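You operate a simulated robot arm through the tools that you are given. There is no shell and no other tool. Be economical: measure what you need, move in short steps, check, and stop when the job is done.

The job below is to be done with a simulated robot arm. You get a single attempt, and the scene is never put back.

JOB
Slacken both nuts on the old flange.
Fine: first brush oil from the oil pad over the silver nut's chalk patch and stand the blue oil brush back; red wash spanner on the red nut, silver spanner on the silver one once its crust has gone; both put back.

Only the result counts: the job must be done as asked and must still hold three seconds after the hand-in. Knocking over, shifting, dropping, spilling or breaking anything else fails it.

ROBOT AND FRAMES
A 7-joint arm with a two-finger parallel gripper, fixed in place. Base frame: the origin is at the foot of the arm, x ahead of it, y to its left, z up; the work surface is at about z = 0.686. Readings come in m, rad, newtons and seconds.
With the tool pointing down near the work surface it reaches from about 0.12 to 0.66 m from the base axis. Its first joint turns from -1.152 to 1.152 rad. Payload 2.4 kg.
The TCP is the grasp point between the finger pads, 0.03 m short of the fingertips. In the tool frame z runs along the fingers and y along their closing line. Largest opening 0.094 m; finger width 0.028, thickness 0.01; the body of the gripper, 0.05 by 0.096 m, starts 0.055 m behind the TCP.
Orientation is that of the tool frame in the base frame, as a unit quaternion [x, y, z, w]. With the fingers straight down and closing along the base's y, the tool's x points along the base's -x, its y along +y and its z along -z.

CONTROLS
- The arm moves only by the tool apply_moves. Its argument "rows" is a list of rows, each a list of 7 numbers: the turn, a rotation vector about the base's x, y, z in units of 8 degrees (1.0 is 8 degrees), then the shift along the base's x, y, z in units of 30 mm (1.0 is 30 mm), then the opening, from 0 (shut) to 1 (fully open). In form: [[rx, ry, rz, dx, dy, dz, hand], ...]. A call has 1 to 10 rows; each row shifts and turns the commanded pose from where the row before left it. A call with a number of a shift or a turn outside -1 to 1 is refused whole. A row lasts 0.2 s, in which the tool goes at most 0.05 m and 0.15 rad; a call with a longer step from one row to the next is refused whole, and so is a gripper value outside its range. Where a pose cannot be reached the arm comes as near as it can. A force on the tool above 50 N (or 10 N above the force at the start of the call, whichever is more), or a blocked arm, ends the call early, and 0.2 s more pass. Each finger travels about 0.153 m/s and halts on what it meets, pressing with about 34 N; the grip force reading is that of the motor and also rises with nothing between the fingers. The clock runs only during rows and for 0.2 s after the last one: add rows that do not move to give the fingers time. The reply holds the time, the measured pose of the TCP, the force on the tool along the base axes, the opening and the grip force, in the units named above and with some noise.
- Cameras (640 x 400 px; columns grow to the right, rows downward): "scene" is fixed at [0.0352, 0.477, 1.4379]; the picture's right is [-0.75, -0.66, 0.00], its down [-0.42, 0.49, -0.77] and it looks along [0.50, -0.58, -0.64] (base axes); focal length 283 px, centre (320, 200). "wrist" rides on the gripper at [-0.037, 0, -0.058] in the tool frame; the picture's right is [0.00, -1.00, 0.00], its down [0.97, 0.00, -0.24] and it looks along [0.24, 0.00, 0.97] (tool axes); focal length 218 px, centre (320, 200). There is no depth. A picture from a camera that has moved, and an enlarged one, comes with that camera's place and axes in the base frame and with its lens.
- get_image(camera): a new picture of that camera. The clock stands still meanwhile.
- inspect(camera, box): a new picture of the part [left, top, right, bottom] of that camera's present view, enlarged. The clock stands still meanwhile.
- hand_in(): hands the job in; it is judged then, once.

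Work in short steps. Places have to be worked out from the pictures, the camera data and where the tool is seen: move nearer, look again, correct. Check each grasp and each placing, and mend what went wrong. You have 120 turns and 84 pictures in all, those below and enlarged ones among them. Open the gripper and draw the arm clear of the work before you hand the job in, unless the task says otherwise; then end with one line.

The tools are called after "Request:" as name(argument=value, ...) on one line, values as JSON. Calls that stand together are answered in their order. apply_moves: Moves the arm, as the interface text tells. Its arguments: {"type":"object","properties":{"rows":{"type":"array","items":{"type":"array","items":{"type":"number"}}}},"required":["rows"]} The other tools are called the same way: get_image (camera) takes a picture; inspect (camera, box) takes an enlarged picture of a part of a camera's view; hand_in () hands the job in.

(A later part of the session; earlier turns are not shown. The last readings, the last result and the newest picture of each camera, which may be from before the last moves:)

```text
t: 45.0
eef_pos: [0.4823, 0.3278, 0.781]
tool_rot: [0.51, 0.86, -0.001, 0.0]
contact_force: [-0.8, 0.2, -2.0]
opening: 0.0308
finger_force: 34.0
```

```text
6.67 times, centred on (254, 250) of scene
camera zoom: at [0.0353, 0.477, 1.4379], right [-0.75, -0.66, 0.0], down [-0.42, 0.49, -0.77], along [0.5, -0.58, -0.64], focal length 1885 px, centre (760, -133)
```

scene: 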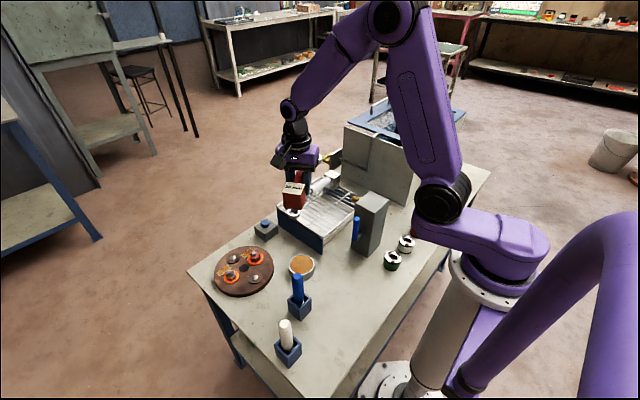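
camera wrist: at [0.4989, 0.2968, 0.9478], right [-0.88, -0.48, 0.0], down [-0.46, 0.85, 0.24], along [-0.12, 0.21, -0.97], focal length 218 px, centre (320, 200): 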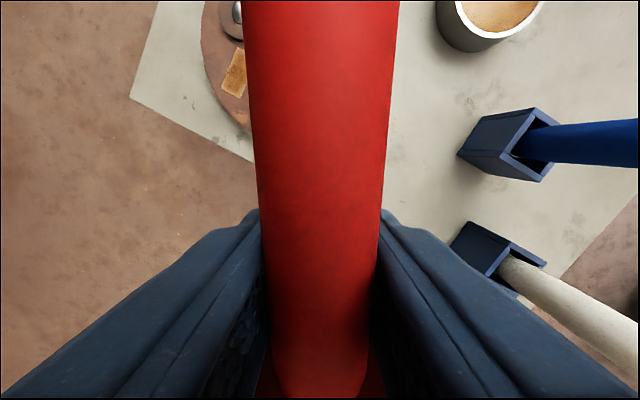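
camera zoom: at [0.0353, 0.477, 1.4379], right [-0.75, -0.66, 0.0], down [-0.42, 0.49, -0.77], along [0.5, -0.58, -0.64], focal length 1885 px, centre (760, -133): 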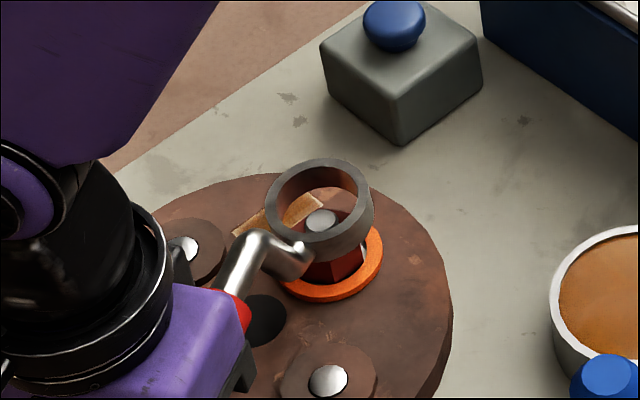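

The ring surrounds the stud and is well centred. I'll lower another 1.2 cm over the nut.

Request:
apply_moves(rows=[[0, 0, 0, 0, 0, -0.15, 0], [0, 0, 0, 0, 0, -0.15, 0], [0, 0, 0, 0, 0, -0.1, 0]])

Request:
inspect(camera="scene", box=[206, 220, 302, 280])

```text
t: 45.8
eef_pos: [0.4827, 0.3275, 0.7702]
tool_rot: [0.511, 0.86, 0.001, 0.0]
contact_force: [-0.1, 0.6, -2.8]
opening: 0.0311
finger_force: 34.1
```

```text
6.67 times, centred on (254, 250) of scene
camera zoom: at [0.0353, 0.477, 1.4379], right [-0.75, -0.66, 0.0], down [-0.42, 0.49, -0.77], along [0.5, -0.58, -0.64], focal length 1885 px, centre (760, -133)
```

zoom: 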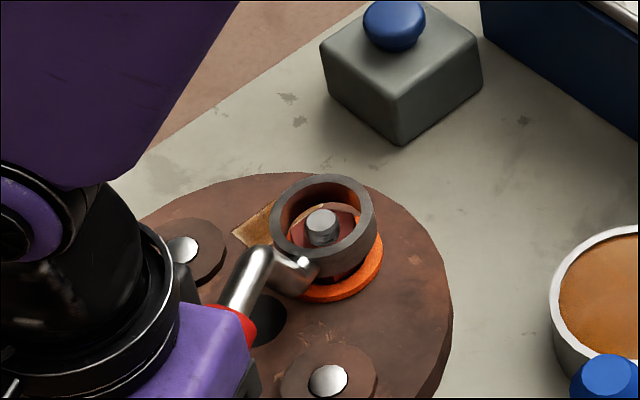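

No contact force so far. I'll go down about 5 mm more to seat it.

Request:
apply_moves(rows=[[0, 0, 0, 0, 0, -0.1, 0], [0, 0, 0, 0, 0, -0.08, 0]])

Request:
inspect(camera="scene", box=[206, 220, 302, 280])

```text
t: 46.4
eef_pos: [0.4822, 0.3273, 0.7637]
tool_rot: [0.51, 0.86, 0.001, 0.001]
contact_force: [0.4, 0.4, -3.7]
opening: 0.0308
finger_force: 33.8
```

```text
6.67 times, centred on (254, 250) of scene
camera zoom: at [0.0353, 0.477, 1.4379], right [-0.75, -0.66, 0.0], down [-0.42, 0.49, -0.77], along [0.5, -0.58, -0.64], focal length 1885 px, centre (760, -133)
```

zoom: 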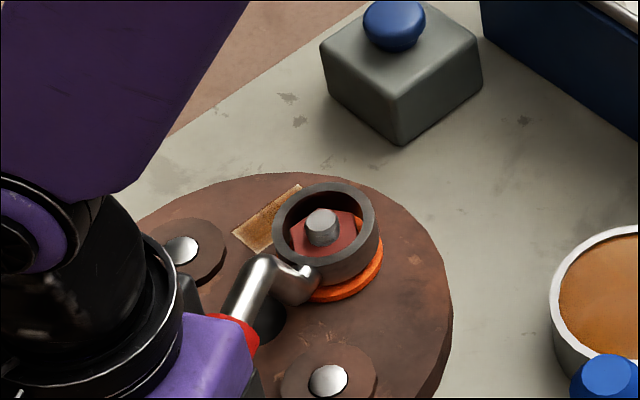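

The ring is round the red nut. I'll turn counter-clockwise about the nut axis (0.560, 0.183), starting with 16° in small steps.

Request:
apply_moves(rows=[[0, 0, 0.5, -0.325, -0.195, 0, 0], [0, 0, 0.5, -0.318, -0.212, 0, 0], [0, 0, 0.5, -0.3, -0.235, 0, 0], [0, 0, 0.5, -0.28, -0.258, 0, 0]])

Request:
inspect(camera="scene", box=[206, 220, 302, 280])

```text
t: 47.4
eef_pos: [0.4452, 0.3002, 0.7649]
tool_rot: [0.384, 0.923, 0.0, 0.0]
contact_force: [-2.3, 0.7, -1.9]
opening: 0.0309
finger_force: 34.1
```

```text
6.67 times, centred on (254, 250) of scene
camera zoom: at [0.0352, 0.477, 1.4379], right [-0.75, -0.66, 0.0], down [-0.42, 0.49, -0.77], along [0.5, -0.58, -0.64], focal length 1885 px, centre (760, -133)
```

zoom: 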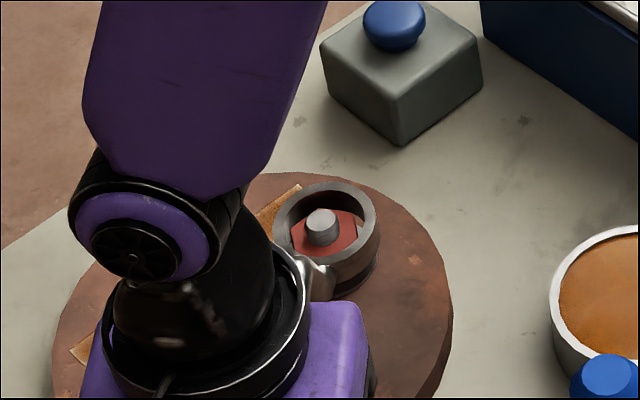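

The orange ring round the red nut has darkened, so its state has changed. I'll continue the turn by 24° to be sure.

Request:
apply_moves(rows=[[0, 0, 0.5, -0.265, -0.275, 0, 0], [0, 0, 0.5, -0.245, -0.295, 0, 0], [0, 0, 0.5, -0.222, -0.308, 0, 0], [0, 0, 0.5, -0.201, -0.325, 0, 0], [0, 0, 0.5, -0.178, -0.338, 0, 0], [0, 0, 0.5, -0.152, -0.352, 0, 0]])

Request:
inspect(camera="scene", box=[206, 220, 302, 280])

```text
t: 48.8
eef_pos: [0.4084, 0.2434, 0.7663]
tool_rot: [0.185, 0.983, 0.0, 0.0]
contact_force: [-0.4, -0.7, -2.5]
opening: 0.0308
finger_force: 34.0
```

```text
6.67 times, centred on (254, 250) of scene
camera zoom: at [0.0353, 0.477, 1.4379], right [-0.75, -0.66, 0.0], down [-0.42, 0.49, -0.77], along [0.5, -0.58, -0.64], focal length 1885 px, centre (760, -133)
```

zoom: 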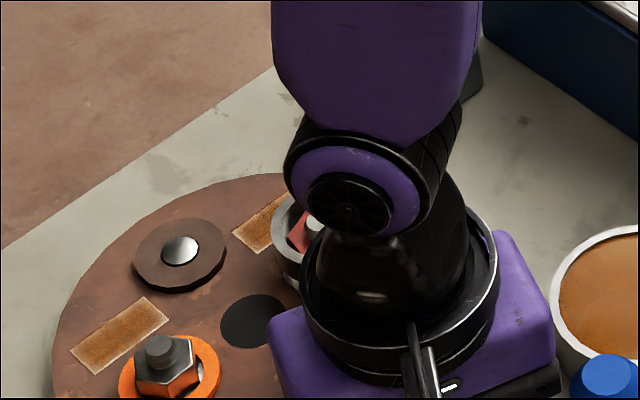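

40° are turned. I'll lift straight off and check the nut.

Request:
apply_moves(rows=[[0, 0, 0, 0, 0, 0.4, 0], [0, 0, 0, 0, 0, 0.6, 0], [0, 0, 0, 0, 0, 0.8, 0], [0, 0, 0, 0, 0, 1, 0], [0, 0, 0, 0, 0, 1, 0], [0, 0, 0, 0, 0, 1, 0], [0, 0, 0, 0, 0, 1, 0], [0, 0, 0, 0, 0, 1, 0]])

Request:
inspect(camera="scene", box=[206, 190, 334, 270])

```text
t: 50.6
eef_pos: [0.4088, 0.2458, 0.9684]
tool_rot: [0.186, 0.982, 0.0, 0.001]
contact_force: [0.6, -0.5, -3.1]
opening: 0.031
finger_force: 33.9
```

```text
5.00 times, centred on (270, 230) of scene
camera zoom: at [0.0353, 0.477, 1.4379], right [-0.75, -0.66, 0.0], down [-0.42, 0.49, -0.77], along [0.5, -0.58, -0.64], focal length 1414 px, centre (570, 50)
```

zoom: 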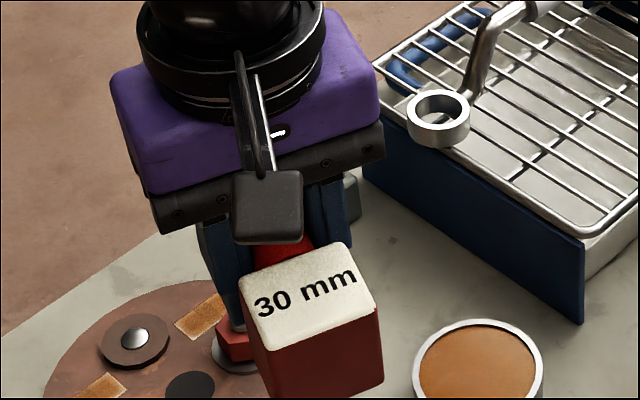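

The nut looks released. I'll carry the red spanner back above its place, reversing the yaw to -2.7°.

Request:
apply_moves(rows=[[0, 0, 0.26, 0, -0.4, 1, 0], [0, 0, 0.26, 0, -0.9, 1, 0], [0, 0, 0.26, 0, -0.96, 0, 0], [0, 0, 0.26, 0, -0.96, 0, 0], [0, 0, 0.26, 0, -0.96, 0, 0], [0, 0, 0.26, 0, -0.96, 0, 0], [0, 0, 0.26, 0, -0.96, 0, 0], [0, 0, 0.26, 0, -0.96, 0, 0], [0, 0, 0.26, 0, -0.96, 0, 0], [0, 0, 0, 0, -0.96, 0, 0]])

Request:
apply_moves(rows=[[0, 0, 0, 0, -0.96, 0, 0], [0, 0, 0, 0, -0.96, 0, 0], [0, 0, 0, 0, -0.96, 0, 0], [0, 0, 0, 0, -0.96, 0, 0], [0, 0, 0, 0, -0.96, 0, 0], [0, 0, 0, 0, -0.96, 0, 0], [0, 0, 0, 0, -0.96, 0, 0], [0, 0, 0, 0, -0.96, 0, 0], [0, 0, 0, 0, 0, -0.8, 0], [0, 0, 0, 0, 0, -0.8, 0]])

Request:
get_image(camera="wrist")

Request:
inspect(camera="scene", box=[206, 220, 302, 280])

```text
t: 52.8
eef_pos: [0.409, -0.0258, 1.0274]
tool_rot: [0.023, 1.0, 0.0, -0.001]
contact_force: [0.3, 0.4, -2.9]
opening: 0.0308
finger_force: 34.5
```

```text
t: 55.0
eef_pos: [0.4064, -0.256, 0.9824]
tool_rot: [0.022, 1.0, -0.001, 0.0]
contact_force: [-0.2, -0.2, -2.0]
opening: 0.0309
finger_force: 34.4
```

```text
39 pictures are left
camera wrist: at [0.4426, -0.2587, 1.0399], right [-0.05, -1.0, 0.0], down [-0.97, 0.04, 0.24], along [-0.24, 0.01, -0.97], focal length 218 px, centre (320, 200)
```

wrist: 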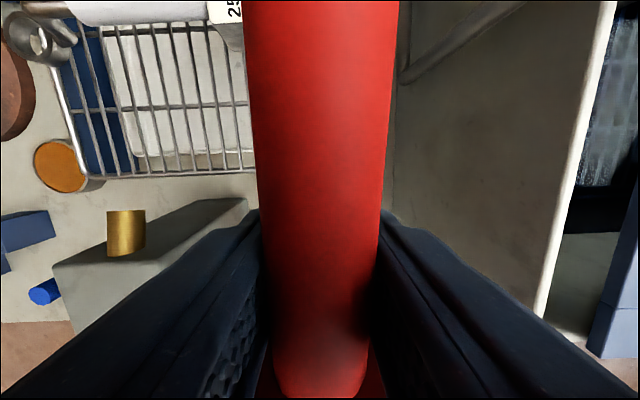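

```text
6.67 times, centred on (254, 250) of scene
camera zoom: at [0.0353, 0.4769, 1.4379], right [-0.75, -0.66, 0.0], down [-0.42, 0.49, -0.77], along [0.5, -0.58, -0.64], focal length 1885 px, centre (760, -133)
```

zoom: 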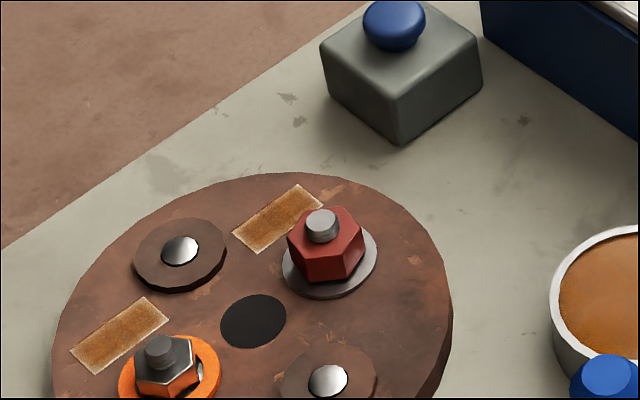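

The red nut is released: it has turned and risen on a bare washer. Now I'll lower the spanner at its original spot, (0.415, -0.273).

Request:
apply_moves(rows=[[0, 0, 0, 0.29, -0.57, 0, 0], [0, 0, 0, 0, 0, -1, 0], [0, 0, 0, 0, 0, -1, 0], [0, 0, 0, 0, 0, -1, 0], [0, 0, 0, 0, 0, -1, 0], [0, 0, 0, 0, 0, -1, 0], [0, 0, 0, 0, 0, -1, 0], [0, 0, 0, 0, 0, -0.9, 0], [0, 0, 0, 0, 0, -0.5, 0]])

Request:
inspect(camera="scene", box=[320, 140, 448, 220])

```text
t: 57.0
eef_pos: [0.4169, -0.2735, 0.7592]
tool_rot: [0.023, 1.0, 0.0, 0.001]
contact_force: [0.6, 0.5, -2.1]
opening: 0.0307
finger_force: 33.9
```

```text
5.00 times, centred on (384, 180) of scene
camera zoom: at [0.0353, 0.4769, 1.4379], right [-0.75, -0.66, 0.0], down [-0.42, 0.49, -0.77], along [0.5, -0.58, -0.64], focal length 1414 px, centre (0, 300)
```

zoom: 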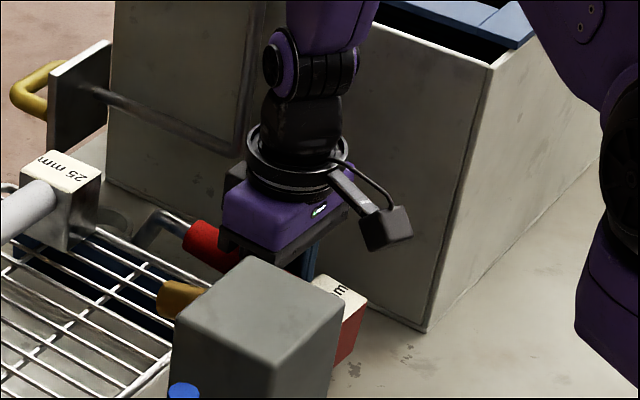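

Lowering the remaining ~2 cm in small steps with force readings.

Request:
apply_moves(rows=[[0, 0, 0, -0.05, 0, -0.3, 0], [0, 0, 0, 0, 0, -0.2, 0], [0, 0, 0, 0, 0, -0.1, 0]])

```text
t: 57.8
eef_pos: [0.4152, -0.2735, 0.7397]
tool_rot: [0.022, 1.0, 0.0, -0.001]
contact_force: [0.2, -0.5, -1.6]
opening: 0.0311
finger_force: 33.8
```

Request:
apply_moves(rows=[[0, 0, 0, 0, 0, -0.05, 0], [0, 0, 0, 0, 0, -0.05, 0]])

```text
t: 58.4
eef_pos: [0.4154, -0.2732, 0.7377]
tool_rot: [0.023, 1.0, -0.001, 0.001]
contact_force: [-3.3, -0.9, 14.7]
opening: 0.0308
finger_force: 33.4
```

It has made contact with the table. I'll open to 0.47 and rise.

Request:
apply_moves(rows=[[0, 0, 0, 0, 0, 0, 0.47], [0, 0, 0, 0, 0, 0, 0.47], [0, 0, 0, 0, 0, 0.6, 0.47], [0, 0, 0, 0, 0, 1, 0.47], [0, 0, 0, 0, 0, 1, 0.47], [0, 0, 0, 0, 0, 1, 0.6], [0, 0, 0, 0, 0, 1, 0.6], [0, 0, 0, 0, 0, 1, 0.6], [0, 0, 0, 0, 0, 1, 0.6]])

Request:
get_image(camera="wrist")

```text
t: 60.4
eef_pos: [0.4133, -0.2748, 0.9374]
tool_rot: [0.024, 1.0, 0.0, 0.0]
contact_force: [-0.5, 0.1, -0.2]
opening: 0.0562
finger_force: 0.0
```

```text
36 pictures are left
camera wrist: at [0.4498, -0.2761, 0.9948], right [-0.05, -1.0, 0.0], down [-0.97, 0.04, 0.24], along [-0.24, 0.01, -0.97], focal length 218 px, centre (320, 200)
```

wrist: 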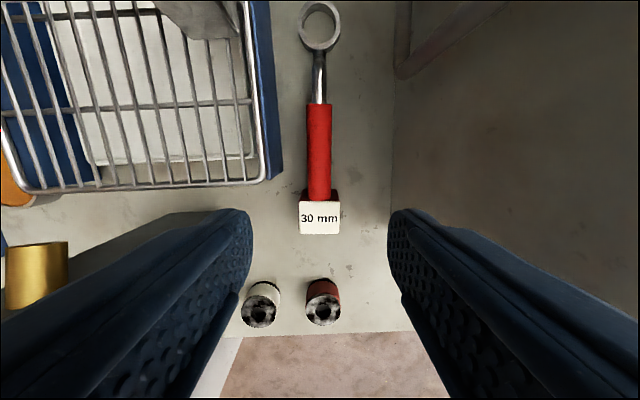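

The red spanner is back where it was. Now the silver one: it lies along y on the rack, with its ring near (0.558, 0.015) and its handle at x≈0.566, y -0.07 to -0.176. I'll move above it while turning the gripper +93°.

Request:
apply_moves(rows=[[0, 0, 0.97, 0, 0.3, 0.9, 0.9], [0, 0, 0.97, 0.2, 0.5, 0.9, 0.9], [0, 0, 0.97, 0.4, 0.5, 0.7, 0.9], [0, 0, 0.97, 0.5, 0.5, 0, 0.9], [0, 0, 0.97, 0.5, 0.5, 0, 0.9], [0, 0, 0.97, 0.5, 0.5, 0, 0.9], [0, 0, 0.97, 0.5, 0.5, 0, 0.9], [0, 0, 0.97, 0.5, 0.5, 0, 0.9], [0, 0, 0.97, 0.5, 0.5, 0, 0.9], [0, 0, 0.97, 0.5, 0.5, 0, 0.9]])

Request:
apply_moves(rows=[[0, 0, 0.97, 0.5, 0.3, 0, 0.9], [0, 0, 0.94, 0.5, 0, 0, 0.9]])

Request:
get_image(camera="wrist")

```text
t: 62.6
eef_pos: [0.5379, -0.1288, 1.0101]
tool_rot: [-0.61, 0.792, 0.0, 0.0]
contact_force: [-0.7, -0.1, 0.2]
opening: 0.0844
finger_force: 0.1
```

```text
t: 63.2
eef_pos: [0.5693, -0.1188, 1.0101]
tool_rot: [0.709, -0.705, 0.0, -0.001]
contact_force: [-0.4, -0.2, -0.3]
opening: 0.0847
finger_force: 0.1
```

```text
35 pictures are left
camera wrist: at [0.5671, -0.0827, 1.0687], right [1.0, 0.01, 0.0], down [0.01, -0.97, 0.24], along [0.0, -0.24, -0.97], focal length 218 px, centre (320, 200)
```

wrist: 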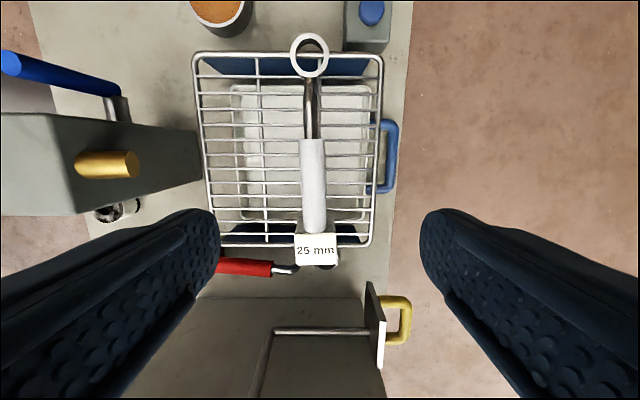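

The silver handle is at x≈0.561, y -0.077 to -0.175, with its top near z 0.84. I'll shift to y≈-0.144 and lower to just above it for a check.

Request:
apply_moves(rows=[[0, 0, 0.16, -0.2, -0.84, 0, 0.6], [0, 0, 0, 0, 0, -1, 0.6], [0, 0, 0, 0, 0, -1, 0.6], [0, 0, 0, 0, 0, -1, 0.6], [0, 0, 0, 0, 0, -0.9, 0.6]])

Request:
get_image(camera="wrist")

Request:
inspect(camera="scene", box=[256, 140, 384, 220])

```text
t: 64.4
eef_pos: [0.5612, -0.1436, 0.895]
tool_rot: [0.716, -0.698, 0.0, 0.0]
contact_force: [-0.3, 0.2, 0.8]
opening: 0.0563
finger_force: 0.1
```

```text
34 pictures are left
camera wrist: at [0.5585, -0.1069, 0.9526], right [1.0, 0.03, 0.0], down [0.03, -0.97, 0.24], along [0.01, -0.24, -0.97], focal length 218 px, centre (320, 200)
```

wrist: 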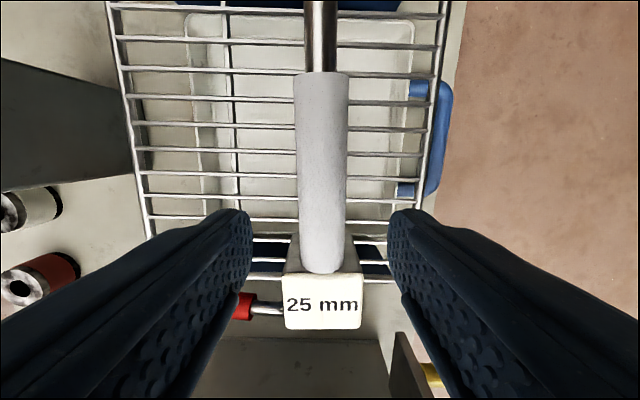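

```text
5.00 times, centred on (320, 180) of scene
camera zoom: at [0.0352, 0.477, 1.4379], right [-0.75, -0.66, 0.0], down [-0.42, 0.49, -0.77], along [0.5, -0.58, -0.64], focal length 1414 px, centre (320, 300)
```

zoom: 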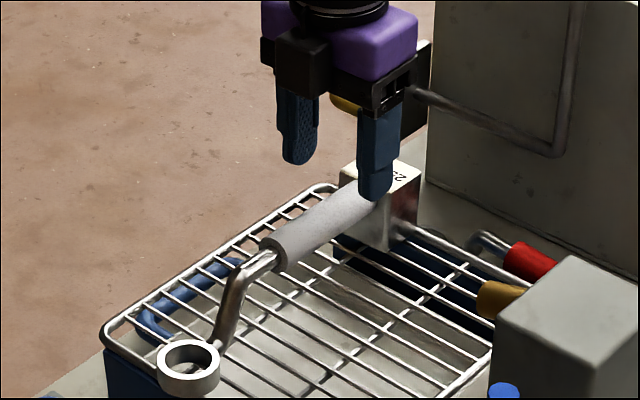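

The handle is centred, with its axis at z≈0.818. I'll lower to TCP 0.816 and close.

Request:
apply_moves(rows=[[0, 0, 0, 0, 0, -0.9, 0.5], [0, 0, 0, 0, 0, -0.9, 0.5], [0, 0, 0, 0, 0, -0.83, 0.5], [0, 0, 0, 0, 0, 0, 0], [0, 0, 0, 0, 0, 0, 0], [0, 0, 0, 0, 0, 0, 0]])

Request:
get_image(camera="wrist")

```text
t: 65.8
eef_pos: [0.5602, -0.1454, 0.817]
tool_rot: [0.717, -0.697, 0.001, -0.001]
contact_force: [-0.7, 0.5, 12.8]
opening: 0.0309
finger_force: 34.3
```

```text
32 pictures are left
camera wrist: at [0.5581, -0.1078, 0.8742], right [1.0, 0.03, 0.0], down [0.03, -0.97, 0.24], along [0.01, -0.24, -0.97], focal length 218 px, centre (320, 200)
```

wrist: 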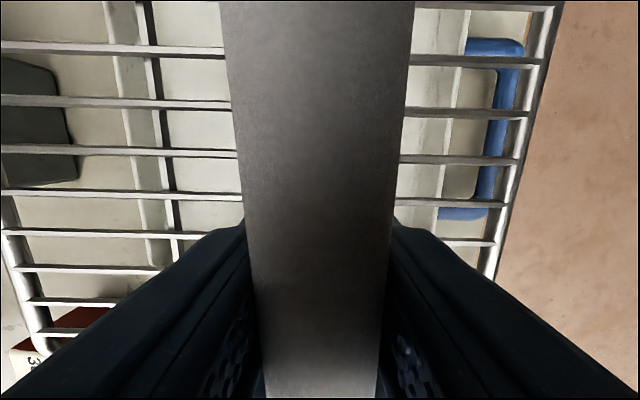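

The handle actually sits about 17 mm above the TCP, so I'm gripping low. I'll reopen, rise 12 mm and re-close.

Request:
apply_moves(rows=[[0, 0, 0, 0, 0, 0, 0.5], [0, 0, 0, 0, 0, 0, 0.5], [0, 0, 0, 0, 0, 0.4, 0.5], [0, 0, 0, 0, 0, 0, 0], [0, 0, 0, 0, 0, 0, 0], [0, 0, 0, 0, 0, 0, 0]])

Request:
get_image(camera="wrist")

Request:
inspect(camera="scene", box=[256, 140, 384, 220])

```text
t: 67.2
eef_pos: [0.5597, -0.146, 0.8275]
tool_rot: [0.717, -0.697, 0.0, 0.0]
contact_force: [-0.1, 0.1, 0.0]
opening: 0.0311
finger_force: 34.4
```

```text
31 pictures are left
camera wrist: at [0.5575, -0.1078, 0.8855], right [1.0, 0.03, 0.0], down [0.03, -0.97, 0.24], along [0.01, -0.24, -0.97], focal length 218 px, centre (320, 200)
```

wrist: 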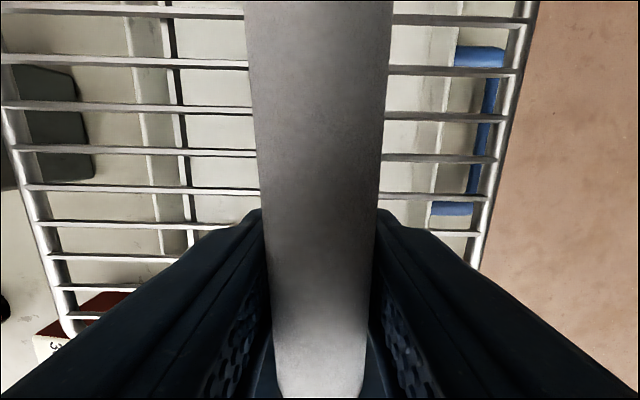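

```text
5.00 times, centred on (320, 180) of scene
camera zoom: at [0.0353, 0.477, 1.4379], right [-0.75, -0.66, 0.0], down [-0.42, 0.49, -0.77], along [0.5, -0.58, -0.64], focal length 1414 px, centre (320, 300)
```

zoom: 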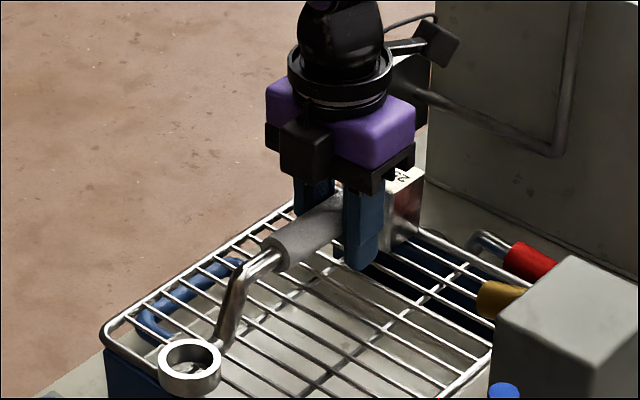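

Zero force now, and the grip is on the axis. The place pose is TCP (0.560, -0.1455, 0.8275), yaw 91.5°. I'll lift straight up and check.

Request:
apply_moves(rows=[[0, 0, 0, 0, 0, 0.4, 0], [0, 0, 0, 0, 0, 0.7, 0], [0, 0, 0, 0, 0, 1, 0], [0, 0, 0, 0, 0, 1, 0], [0, 0, 0, 0, 0, 1, 0], [0, 0, 0, 0, 0, 1, 0], [0, 0, 0, 0, 0, 1, 0]])

Request:
get_image(camera="scene")

```text
t: 68.8
eef_pos: [0.5617, -0.1428, 1.0113]
tool_rot: [0.716, -0.698, -0.001, 0.0]
contact_force: [-0.9, 0.1, -2.6]
opening: 0.0308
finger_force: 34.5
```

```text
29 pictures are left
```

scene: 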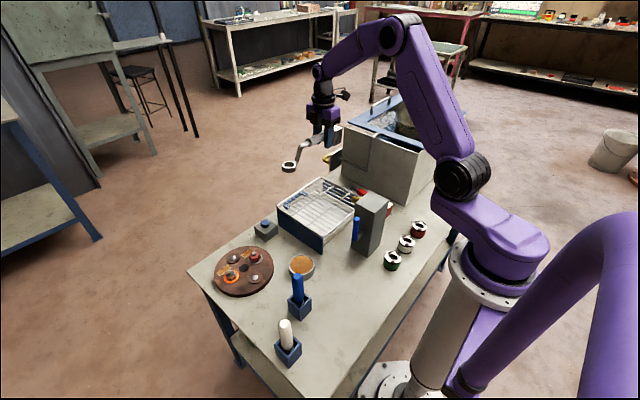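

It's held securely. I'll carry it over while turning about -150°, so the handle points from the silver nut toward -x/+y.

Request:
apply_moves(rows=[[0, 0, -0.935, -0.143, 0.9, 0, 0], [0, 0, -0.935, -0.143, 0.9, 0, 0], [0, 0, -0.935, -0.143, 0.9, 0, 0], [0, 0, -0.935, -0.143, 0.9, 0, 0], [0, 0, -0.935, -0.143, 0.9, 0, 0], [0, 0, -0.935, -0.143, 0.9, 0, 0], [0, 0, -0.935, -0.143, 0.9, 0, 0], [0, 0, -0.935, -0.143, 0.9, 0, 0], [0, 0, -0.935, -0.143, 0.9, 0, 0], [0, 0, -0.935, -0.143, 0.9, 0, 0]])

Request:
apply_moves(rows=[[0, 0, -0.935, -0.143, 0.95, 0, 0], [0, 0, -0.935, -0.143, 0.95, 0, 0], [0, 0, -0.935, -0.143, 0.95, 0, 0], [0, 0, -0.935, -0.143, 0.95, 0, 0], [0, 0, -0.935, -0.143, 0.95, 0, 0], [0, 0, -0.935, -0.143, 0.95, 0, 0], [0, 0, -0.935, -0.143, 0.95, 0, 0], [0, 0, -0.935, -0.143, 0.95, 0, 0], [0, 0, -0.935, -0.143, 0.95, 0, 0], [0, 0, -0.935, -0.143, 0.95, 0, 0]])

Request:
get_image(camera="scene")

```text
t: 71.0
eef_pos: [0.5187, 0.1239, 1.0094]
tool_rot: [-0.144, 0.99, 0.0, 0.0]
contact_force: [-0.3, -0.1, -3.2]
opening: 0.0309
finger_force: 34.1
```

```text
t: 73.2
eef_pos: [0.4769, 0.4101, 1.0109]
tool_rot: [0.486, 0.874, 0.0, 0.0]
contact_force: [1.1, -0.5, -3.4]
opening: 0.0307
finger_force: 33.8
```

```text
28 pictures are left
```

scene: 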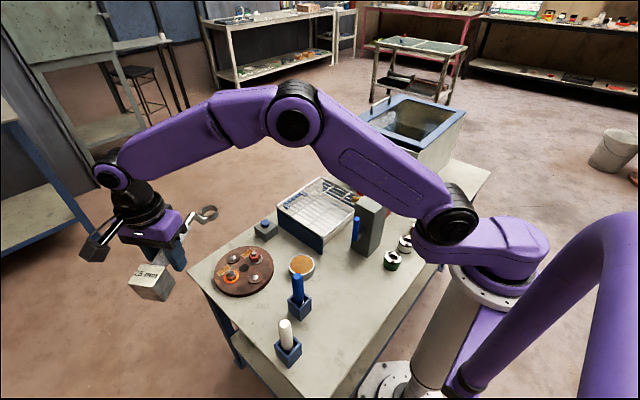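

The pose is as planned. I'll nudge slightly and descend to TCP ≈0.85, then compare ring and nut.

Request:
apply_moves(rows=[[0, 0, 0, -0.1, 0.12, -0.9, 0], [0, 0, 0, 0, 0, -0.9, 0], [0, 0, 0, 0, 0, -0.9, 0], [0, 0, 0, 0, 0, -0.9, 0], [0, 0, 0, 0, 0, -0.9, 0], [0, 0, 0, 0, 0, -0.7, 0]])

Request:
inspect(camera="scene", box=[190, 220, 286, 280])

```text
t: 74.6
eef_pos: [0.473, 0.4144, 0.8554]
tool_rot: [0.486, 0.874, 0.0, -0.001]
contact_force: [-0.1, -0.1, -3.2]
opening: 0.0307
finger_force: 33.7
```

```text
6.67 times, centred on (238, 250) of scene
camera zoom: at [0.0353, 0.477, 1.4379], right [-0.75, -0.66, 0.0], down [-0.42, 0.49, -0.77], along [0.5, -0.58, -0.64], focal length 1885 px, centre (867, -133)
```

zoom: 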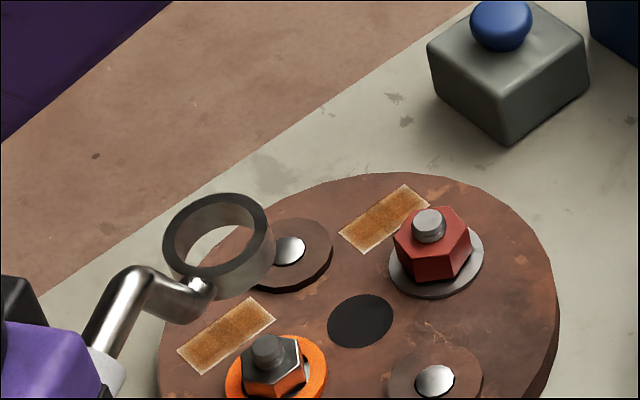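

The ring looks about 5 mm too far in +y. I'll correct that and lower to just above the stud.

Request:
apply_moves(rows=[[0, 0, 0, -0.03, -0.15, -0.5, 0], [0, 0, 0, 0, 0, -0.5, 0], [0, 0, 0, 0, 0, -0.5, 0]])

Request:
inspect(camera="scene", box=[190, 220, 286, 280])

```text
t: 75.4
eef_pos: [0.4722, 0.4099, 0.8101]
tool_rot: [0.485, 0.874, -0.001, 0.0]
contact_force: [0.4, 0.0, -3.3]
opening: 0.031
finger_force: 33.7
```

```text
6.67 times, centred on (238, 250) of scene
camera zoom: at [0.0353, 0.477, 1.4379], right [-0.75, -0.66, 0.0], down [-0.42, 0.49, -0.77], along [0.5, -0.58, -0.64], focal length 1885 px, centre (867, -133)
```

zoom: 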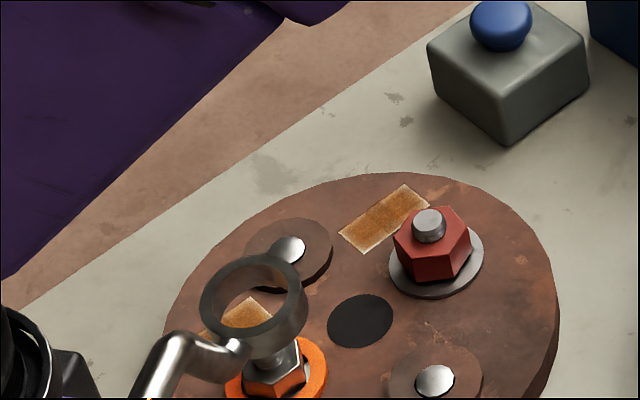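

By ray geometry, the ring bottom at z≈0.758 sits at (0.562, 0.274), which is on the nut. I'll lower another 1.5 cm and check the stud inside the ring.

Request:
apply_moves(rows=[[0, 0, 0, 0, 0, -0.25, 0], [0, 0, 0, 0, 0, -0.2, 0]])

Request:
inspect(camera="scene", box=[190, 225, 286, 285])

```text
t: 76.0
eef_pos: [0.4721, 0.4099, 0.795]
tool_rot: [0.486, 0.874, 0.0, 0.0]
contact_force: [-0.1, 0.4, -3.3]
opening: 0.031
finger_force: 34.1
```

```text
6.67 times, centred on (238, 255) of scene
camera zoom: at [0.0353, 0.477, 1.4379], right [-0.75, -0.66, 0.0], down [-0.42, 0.49, -0.77], along [0.5, -0.58, -0.64], focal length 1885 px, centre (867, -167)
```

zoom: 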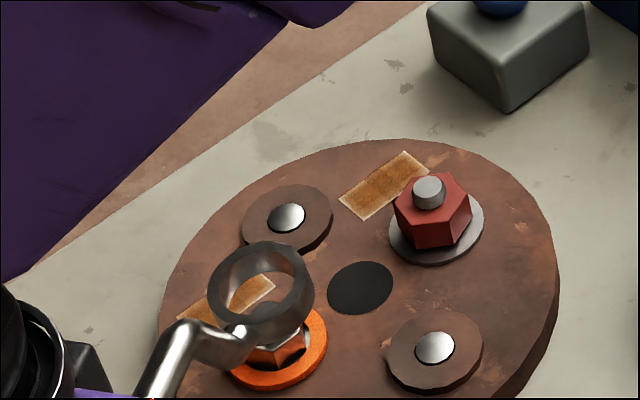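

Request:
inspect(camera="scene", box=[214, 255, 246, 275])

```text
16.00 times, centred on (230, 265) of scene
camera zoom: at [0.0353, 0.477, 1.4379], right [-0.75, -0.66, 0.0], down [-0.42, 0.49, -0.77], along [0.5, -0.58, -0.64], focal length 4525 px, centre (1760, -840)
```

zoom: 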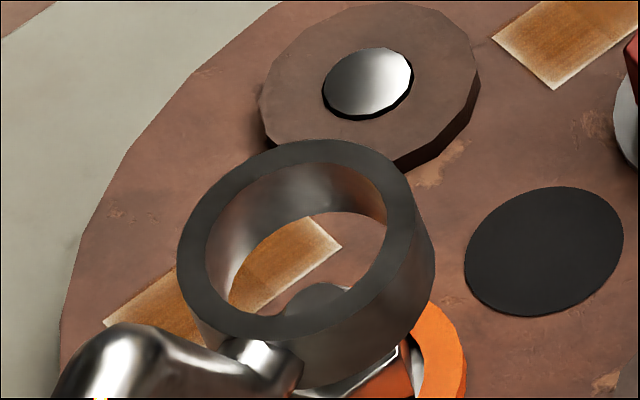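

The ring axis and the stud axis line up in the image. I'll lower 1 cm more and watch the force.

Request:
apply_moves(rows=[[0, 0, 0, 0, 0, -0.12, 0], [0, 0, 0, 0, 0, -0.12, 0], [0, 0, 0, 0, 0, -0.1, 0]])

Request:
inspect(camera="scene", box=[214, 255, 246, 275])

```text
t: 76.8
eef_pos: [0.473, 0.4098, 0.7848]
tool_rot: [0.485, 0.875, -0.001, -0.001]
contact_force: [0.1, -0.3, -2.4]
opening: 0.0308
finger_force: 33.5
```

```text
16.00 times, centred on (230, 265) of scene
camera zoom: at [0.0353, 0.477, 1.4379], right [-0.75, -0.66, 0.0], down [-0.42, 0.49, -0.77], along [0.5, -0.58, -0.64], focal length 4525 px, centre (1760, -840)
```

zoom: 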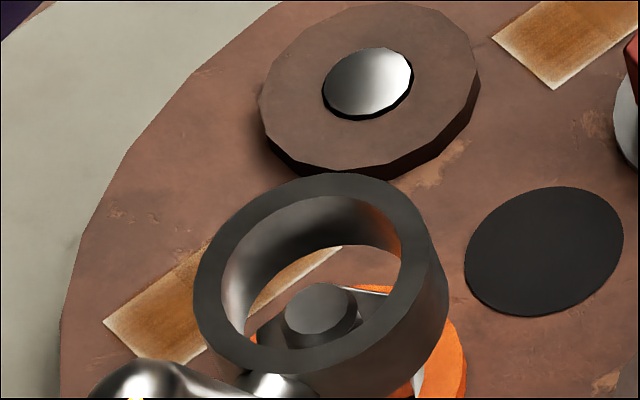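

Request:
apply_moves(rows=[[0, 0, 0, 0, 0, -0.12, 0], [0, 0, 0, 0, 0, -0.12, 0], [0, 0, 0, 0, 0, -0.12, 0]])

Request:
inspect(camera="scene", box=[214, 258, 246, 278])

```text
t: 77.6
eef_pos: [0.472, 0.4091, 0.775]
tool_rot: [0.485, 0.875, 0.001, 0.001]
contact_force: [-2.6, 2.3, 4.4]
opening: 0.0311
finger_force: 34.0
```

```text
16.00 times, centred on (230, 268) of scene
camera zoom: at [0.0351, 0.477, 1.4379], right [-0.75, -0.66, 0.0], down [-0.42, 0.49, -0.77], along [0.5, -0.58, -0.64], focal length 4525 px, centre (1760, -888)
```

zoom: 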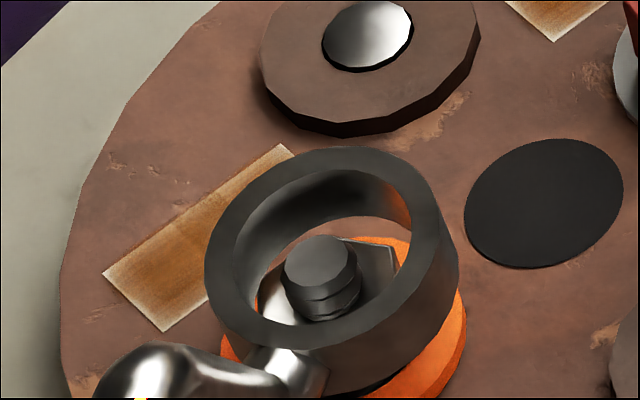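

There's light contact: the force pushes the tool toward -x/+y, so the ring is a touch too far forward. I'll back off 2 mm that way and keep lowering gently.

Request:
apply_moves(rows=[[0, 0, 0, -0.05, 0.06, 0.05, 0], [0, 0, 0, 0, 0, -0.1, 0], [0, 0, 0, 0, 0, -0.07, 0]])

Request:
inspect(camera="scene", box=[214, 258, 246, 278])

```text
t: 78.4
eef_pos: [0.4703, 0.4114, 0.7704]
tool_rot: [0.485, 0.874, 0.0, 0.0]
contact_force: [0.5, -0.5, 2.6]
opening: 0.0309
finger_force: 33.8
```

```text
16.00 times, centred on (230, 268) of scene
camera zoom: at [0.0352, 0.4769, 1.4379], right [-0.75, -0.66, 0.0], down [-0.42, 0.49, -0.77], along [0.5, -0.58, -0.64], focal length 4525 px, centre (1760, -888)
```

zoom: 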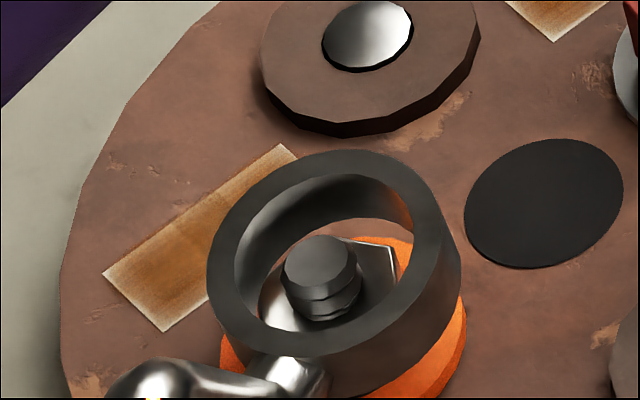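

The ring has stopped about 9 mm above the washer and the handle is tipping, so it's resting on the nut. The ring axis is about 2 mm to the image-right of the stud axis. I'll rise, shift by (+1.5, +1.5) mm and lower again.

Request:
apply_moves(rows=[[0, 0, 0, 0, 0, 0.25, 0], [0, 0, 0, 0.05, 0.04, 0, 0], [0, 0, 0, 0, 0, -0.1, 0], [0, 0, 0, 0, 0, -0.1, 0], [0, 0, 0, 0, 0, -0.05, 0]])

Request:
inspect(camera="scene", box=[214, 258, 246, 278])

```text
t: 79.6
eef_pos: [0.4733, 0.4126, 0.7698]
tool_rot: [0.486, 0.874, 0.0, 0.0]
contact_force: [-0.3, 0.0, -3.4]
opening: 0.031
finger_force: 33.9
```

```text
16.00 times, centred on (230, 268) of scene
camera zoom: at [0.0353, 0.477, 1.4379], right [-0.75, -0.66, 0.0], down [-0.42, 0.49, -0.77], along [0.5, -0.58, -0.64], focal length 4525 px, centre (1760, -888)
```

zoom: 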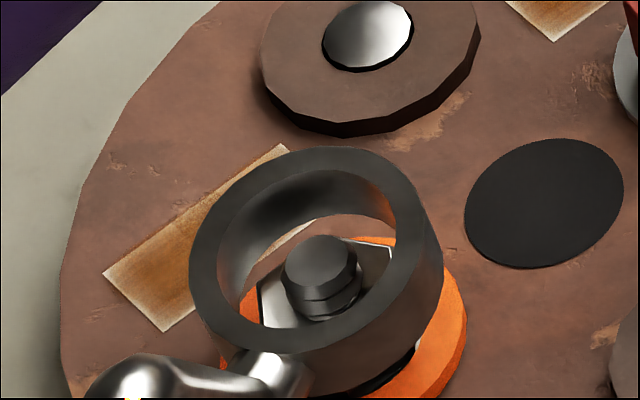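

It's free again, and the ring is now slightly left. I'll shift back about 1 mm and continue down.

Request:
apply_moves(rows=[[0, 0, 0, -0.03, -0.02, -0.05, 0], [0, 0, 0, 0, 0, -0.1, 0], [0, 0, 0, 0, 0, -0.08, 0]])

Request:
inspect(camera="scene", box=[214, 258, 246, 278])

```text
t: 80.4
eef_pos: [0.4696, 0.4123, 0.7644]
tool_rot: [0.485, 0.874, 0.001, 0.001]
contact_force: [-1.2, 3.6, 3.8]
opening: 0.0306
finger_force: 33.9
```

```text
16.00 times, centred on (230, 268) of scene
camera zoom: at [0.0351, 0.477, 1.4379], right [-0.75, -0.66, 0.0], down [-0.42, 0.49, -0.77], along [0.5, -0.58, -0.64], focal length 4525 px, centre (1760, -888)
```

zoom: 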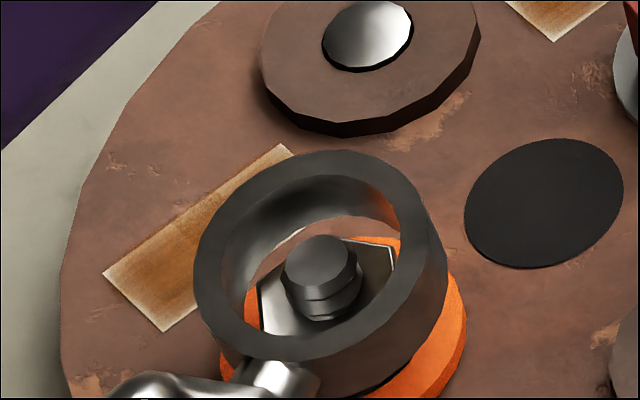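

The ring looks tilted (its far side is raised), so the spanner has pitched in the grip. I'll lift off 4 cm and measure the pitch.

Request:
apply_moves(rows=[[0, 0, 0, 0, 0, 0.4, 0], [0, 0, 0, 0, 0, 0.5, 0], [0, 0, 0, 0, 0, 0.5, 0]])

Request:
get_image(camera="wrist")

Request:
inspect(camera="scene", box=[170, 220, 266, 280])

```text
t: 81.2
eef_pos: [0.4705, 0.4113, 0.8053]
tool_rot: [0.485, 0.874, -0.001, -0.001]
contact_force: [-0.2, -0.4, -3.0]
opening: 0.031
finger_force: 33.9
```

```text
18 pictures are left
camera wrist: at [0.4891, 0.3794, 0.8636], right [-0.85, -0.53, 0.0], down [-0.51, 0.82, 0.24], along [-0.13, 0.2, -0.97], focal length 218 px, centre (320, 200)
```

wrist: 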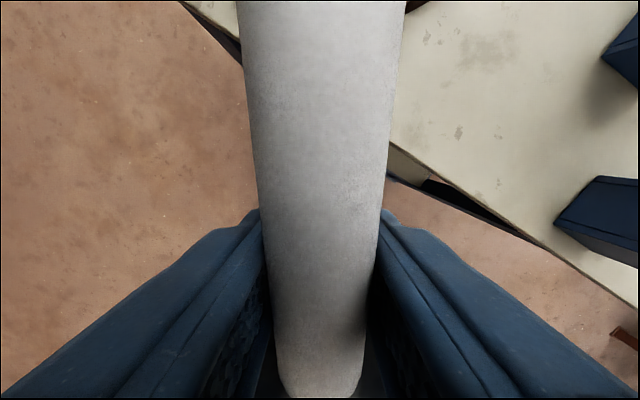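

```text
6.67 times, centred on (218, 250) of scene
camera zoom: at [0.0353, 0.477, 1.4379], right [-0.75, -0.66, 0.0], down [-0.42, 0.49, -0.77], along [0.5, -0.58, -0.64], focal length 1885 px, centre (1000, -133)
```

zoom: 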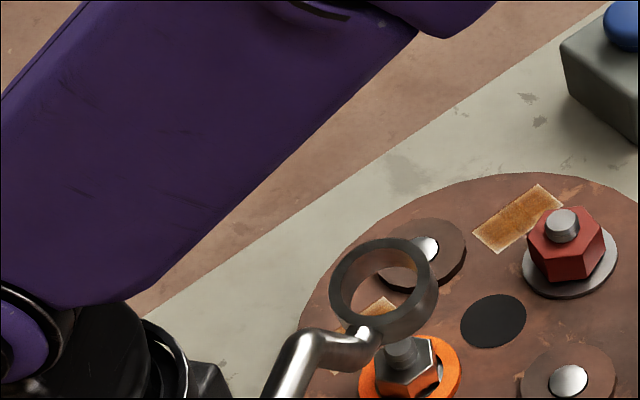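

The handle is pitched about 7.5° ring-up relative to the gripper. I'll tilt the tool by that much about the axis across the handle, so the spanner is level again.

Request:
apply_moves(rows=[[0.4, 0.25, 0, 0, 0, 0.1, 0], [0.4, 0.25, 0, 0, 0, 0, 0]])

Request:
inspect(camera="scene", box=[206, 245, 254, 275])

```text
t: 81.8
eef_pos: [0.471, 0.4125, 0.8074]
tool_rot: [0.484, 0.873, 0.032, -0.058]
contact_force: [0.2, 0.8, -2.7]
opening: 0.0309
finger_force: 34.3
```

```text
13.33 times, centred on (230, 260) of scene
camera zoom: at [0.0353, 0.477, 1.4379], right [-0.75, -0.66, 0.0], down [-0.42, 0.49, -0.77], along [0.5, -0.58, -0.64], focal length 3771 px, centre (1520, -600)
```

zoom: 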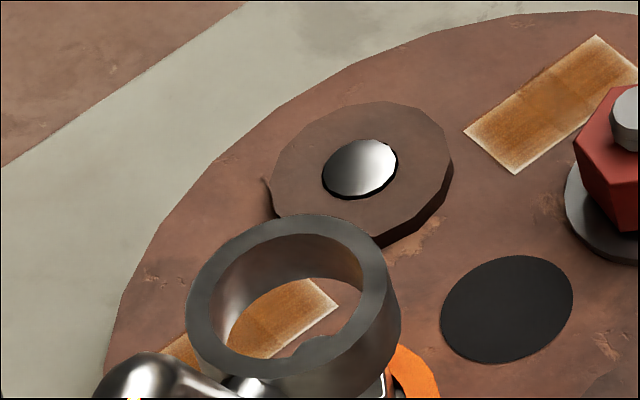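

It's still about 3° ring-up, and the ring is about 2–3 mm to the image-left of the stud axis. I'll fine-tune the tilt and shift, then lower to just around the stud top.

Request:
apply_moves(rows=[[0.32, 0.2, 0, -0.05, -0.067, 0.1, 0], [0, 0, 0, 0, 0, -0.3, 0], [0, 0, 0, 0, 0, -0.2, 0]])

Request:
inspect(camera="scene", box=[214, 255, 246, 275])

```text
t: 82.6
eef_pos: [0.4703, 0.409, 0.7959]
tool_rot: [0.484, 0.87, 0.045, -0.081]
contact_force: [0.4, 0.5, -3.0]
opening: 0.031
finger_force: 34.2
```

```text
16.00 times, centred on (230, 265) of scene
camera zoom: at [0.0353, 0.477, 1.4379], right [-0.75, -0.66, 0.0], down [-0.42, 0.49, -0.77], along [0.5, -0.58, -0.64], focal length 4525 px, centre (1760, -840)
```

zoom: 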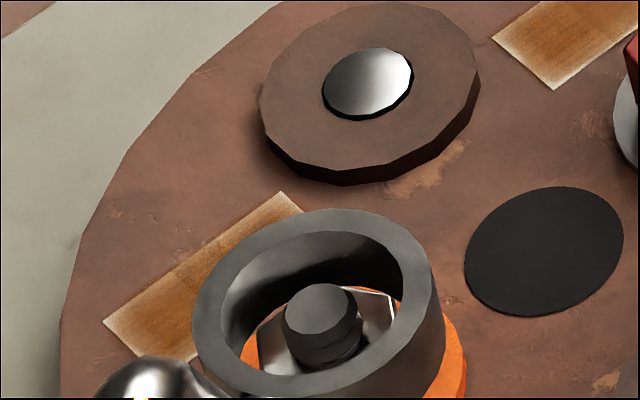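

Level now, with the ring around the stud and no contact force. I'll make a small centring shift and lower 6 mm.

Request:
apply_moves(rows=[[0, 0, 0, -0.05, -0.02, -0.05, 0], [0, 0, 0, 0, 0, -0.08, 0], [0, 0, 0, 0, 0, -0.08, 0]])

Request:
inspect(camera="scene", box=[214, 258, 246, 278])

```text
t: 83.4
eef_pos: [0.4694, 0.4082, 0.7913]
tool_rot: [0.482, 0.872, 0.046, -0.08]
contact_force: [-0.7, 2.1, 4.5]
opening: 0.0309
finger_force: 33.7
```

```text
16.00 times, centred on (230, 268) of scene
camera zoom: at [0.0351, 0.477, 1.4379], right [-0.75, -0.66, 0.0], down [-0.42, 0.49, -0.77], along [0.5, -0.58, -0.64], focal length 4525 px, centre (1760, -888)
```

zoom: 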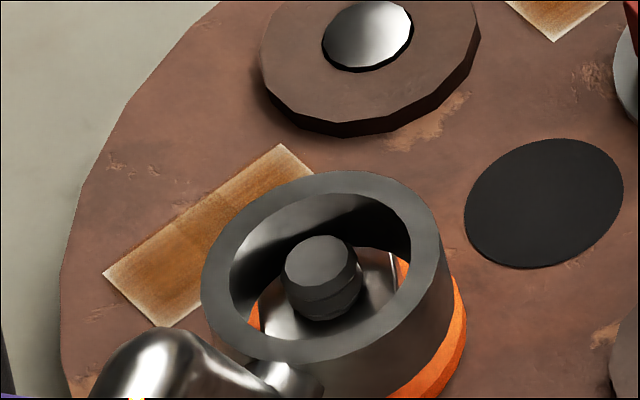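

The ring is centred on the stud and engaged on the nut, about 4 mm above the washer. I'll ease up 1 mm and turn counter-clockwise 16°.

Request:
apply_moves(rows=[[0, 0, 0, 0, 0, 0.03, 0], [0, 0, 0.5, -0.307, -0.217, 0, 0], [0, 0, 0.5, -0.291, -0.238, 0, 0], [0, 0, 0.5, -0.274, -0.258, 0, 0], [0, 0, 0.5, -0.255, -0.276, 0, 0]])

Request:
inspect(camera="scene", box=[206, 250, 254, 280])

```text
t: 84.6
eef_pos: [0.4342, 0.3784, 0.7929]
tool_rot: [0.357, 0.929, 0.033, -0.086]
contact_force: [-0.3, -0.4, -2.8]
opening: 0.0307
finger_force: 33.8
```

```text
13.33 times, centred on (230, 265) of scene
camera zoom: at [0.0353, 0.477, 1.4379], right [-0.75, -0.66, 0.0], down [-0.42, 0.49, -0.77], along [0.5, -0.58, -0.64], focal length 3771 px, centre (1520, -667)
```

zoom: 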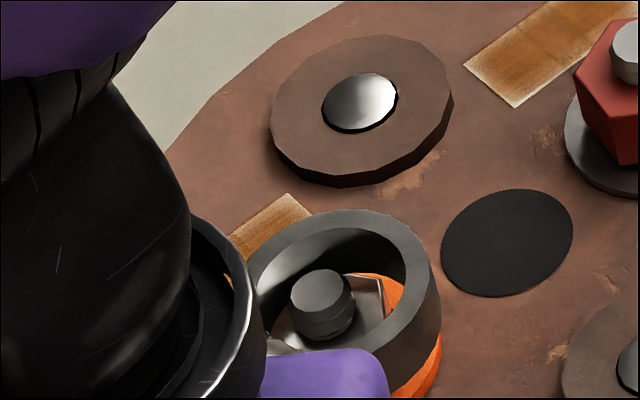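

The ring has drifted about 2 mm image-right and the washer is still orange. I'll recentre, lower 2 mm, and continue turning another 16°.

Request:
apply_moves(rows=[[0, 0, 0, 0.03, 0.05, -0.07, 0], [0, 0, 0.5, -0.235, -0.293, 0, 0], [0, 0, 0.5, -0.214, -0.309, 0, 0], [0, 0, 0.5, -0.192, -0.323, 0, 0], [0, 0, 0.5, -0.169, -0.336, 0, 0]])

Request:
inspect(camera="scene", box=[206, 250, 254, 280])

```text
t: 85.8
eef_pos: [0.4112, 0.3436, 0.7891]
tool_rot: [0.224, 0.97, 0.021, -0.09]
contact_force: [-0.1, -0.4, -3.3]
opening: 0.031
finger_force: 34.0
```

```text
13.33 times, centred on (230, 265) of scene
camera zoom: at [0.0353, 0.477, 1.4379], right [-0.75, -0.66, 0.0], down [-0.42, 0.49, -0.77], along [0.5, -0.58, -0.64], focal length 3771 px, centre (1520, -667)
```

zoom: 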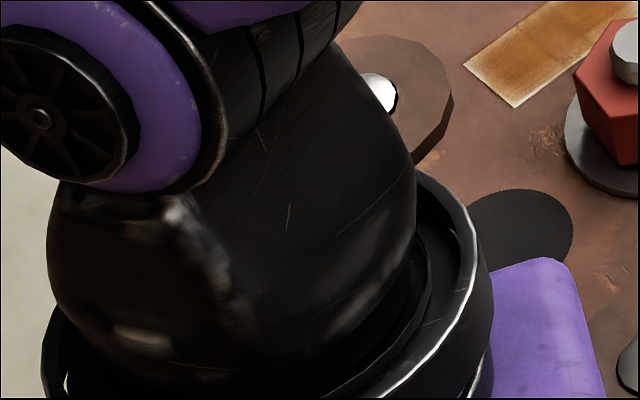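

The view is blocked by the arm. I'll lift off 6 cm and swing back to the start angle to see the nut.

Request:
apply_moves(rows=[[0, 0, 0, 0, 0, 0.5, 0], [0, 0, 0, 0, 0, 0.8, 0], [0, 0, 0, 0, 0, 0.8, 0], [0, 0, -1, 0.34, 0.67, 0, 0], [0, 0, -1, 0.43, 0.6, 0, 0], [0, 0, -1, 0.52, 0.5, 0, 0], [0, 0, -1, 0.62, 0.4, 0, 0]])

Request:
inspect(camera="scene", box=[198, 235, 262, 275])

```text
t: 87.4
eef_pos: [0.4687, 0.4086, 0.8527]
tool_rot: [0.484, 0.87, 0.044, -0.081]
contact_force: [-0.7, 0.5, -3.1]
opening: 0.031
finger_force: 34.2
```

```text
10.00 times, centred on (230, 255) of scene
camera zoom: at [0.0353, 0.477, 1.4379], right [-0.75, -0.66, 0.0], down [-0.42, 0.49, -0.77], along [0.5, -0.58, -0.64], focal length 2828 px, centre (1220, -350)
```

zoom: 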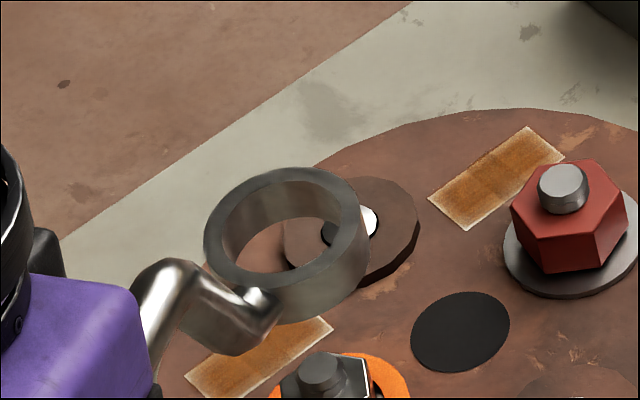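

It's still orange, so the nut wasn't driven. The contact forces and ring drift together suggest the nut centre is about (0.556, 0.275) and the reach about 0.160. I'll recentre 2–3 mm toward +x/+y and lower again.

Request:
apply_moves(rows=[[0, 0, 0, 0.08, 0.065, -0.6, 0], [0, 0, 0, 0, 0, -0.6, 0], [0, 0, 0, 0, 0, -0.6, 0], [0, 0, 0, 0, 0, -0.13, 0], [0, 0, 0, 0, 0, -0.1, 0]])

```text
t: 88.6
eef_pos: [0.4699, 0.4105, 0.7923]
tool_rot: [0.483, 0.871, 0.045, -0.081]
contact_force: [0.1, 0.1, -3.1]
opening: 0.0307
finger_force: 33.7
```

No contact yet. I'll continue down in 2 mm steps.

Request:
apply_moves(rows=[[0, 0, 0, 0, 0, -0.07, 0], [0, 0, 0, 0, 0, -0.07, 0]])

```text
t: 89.2
eef_pos: [0.4713, 0.4106, 0.7873]
tool_rot: [0.483, 0.871, 0.045, -0.08]
contact_force: [-1.9, 0.1, 4.4]
opening: 0.0311
finger_force: 33.7
```

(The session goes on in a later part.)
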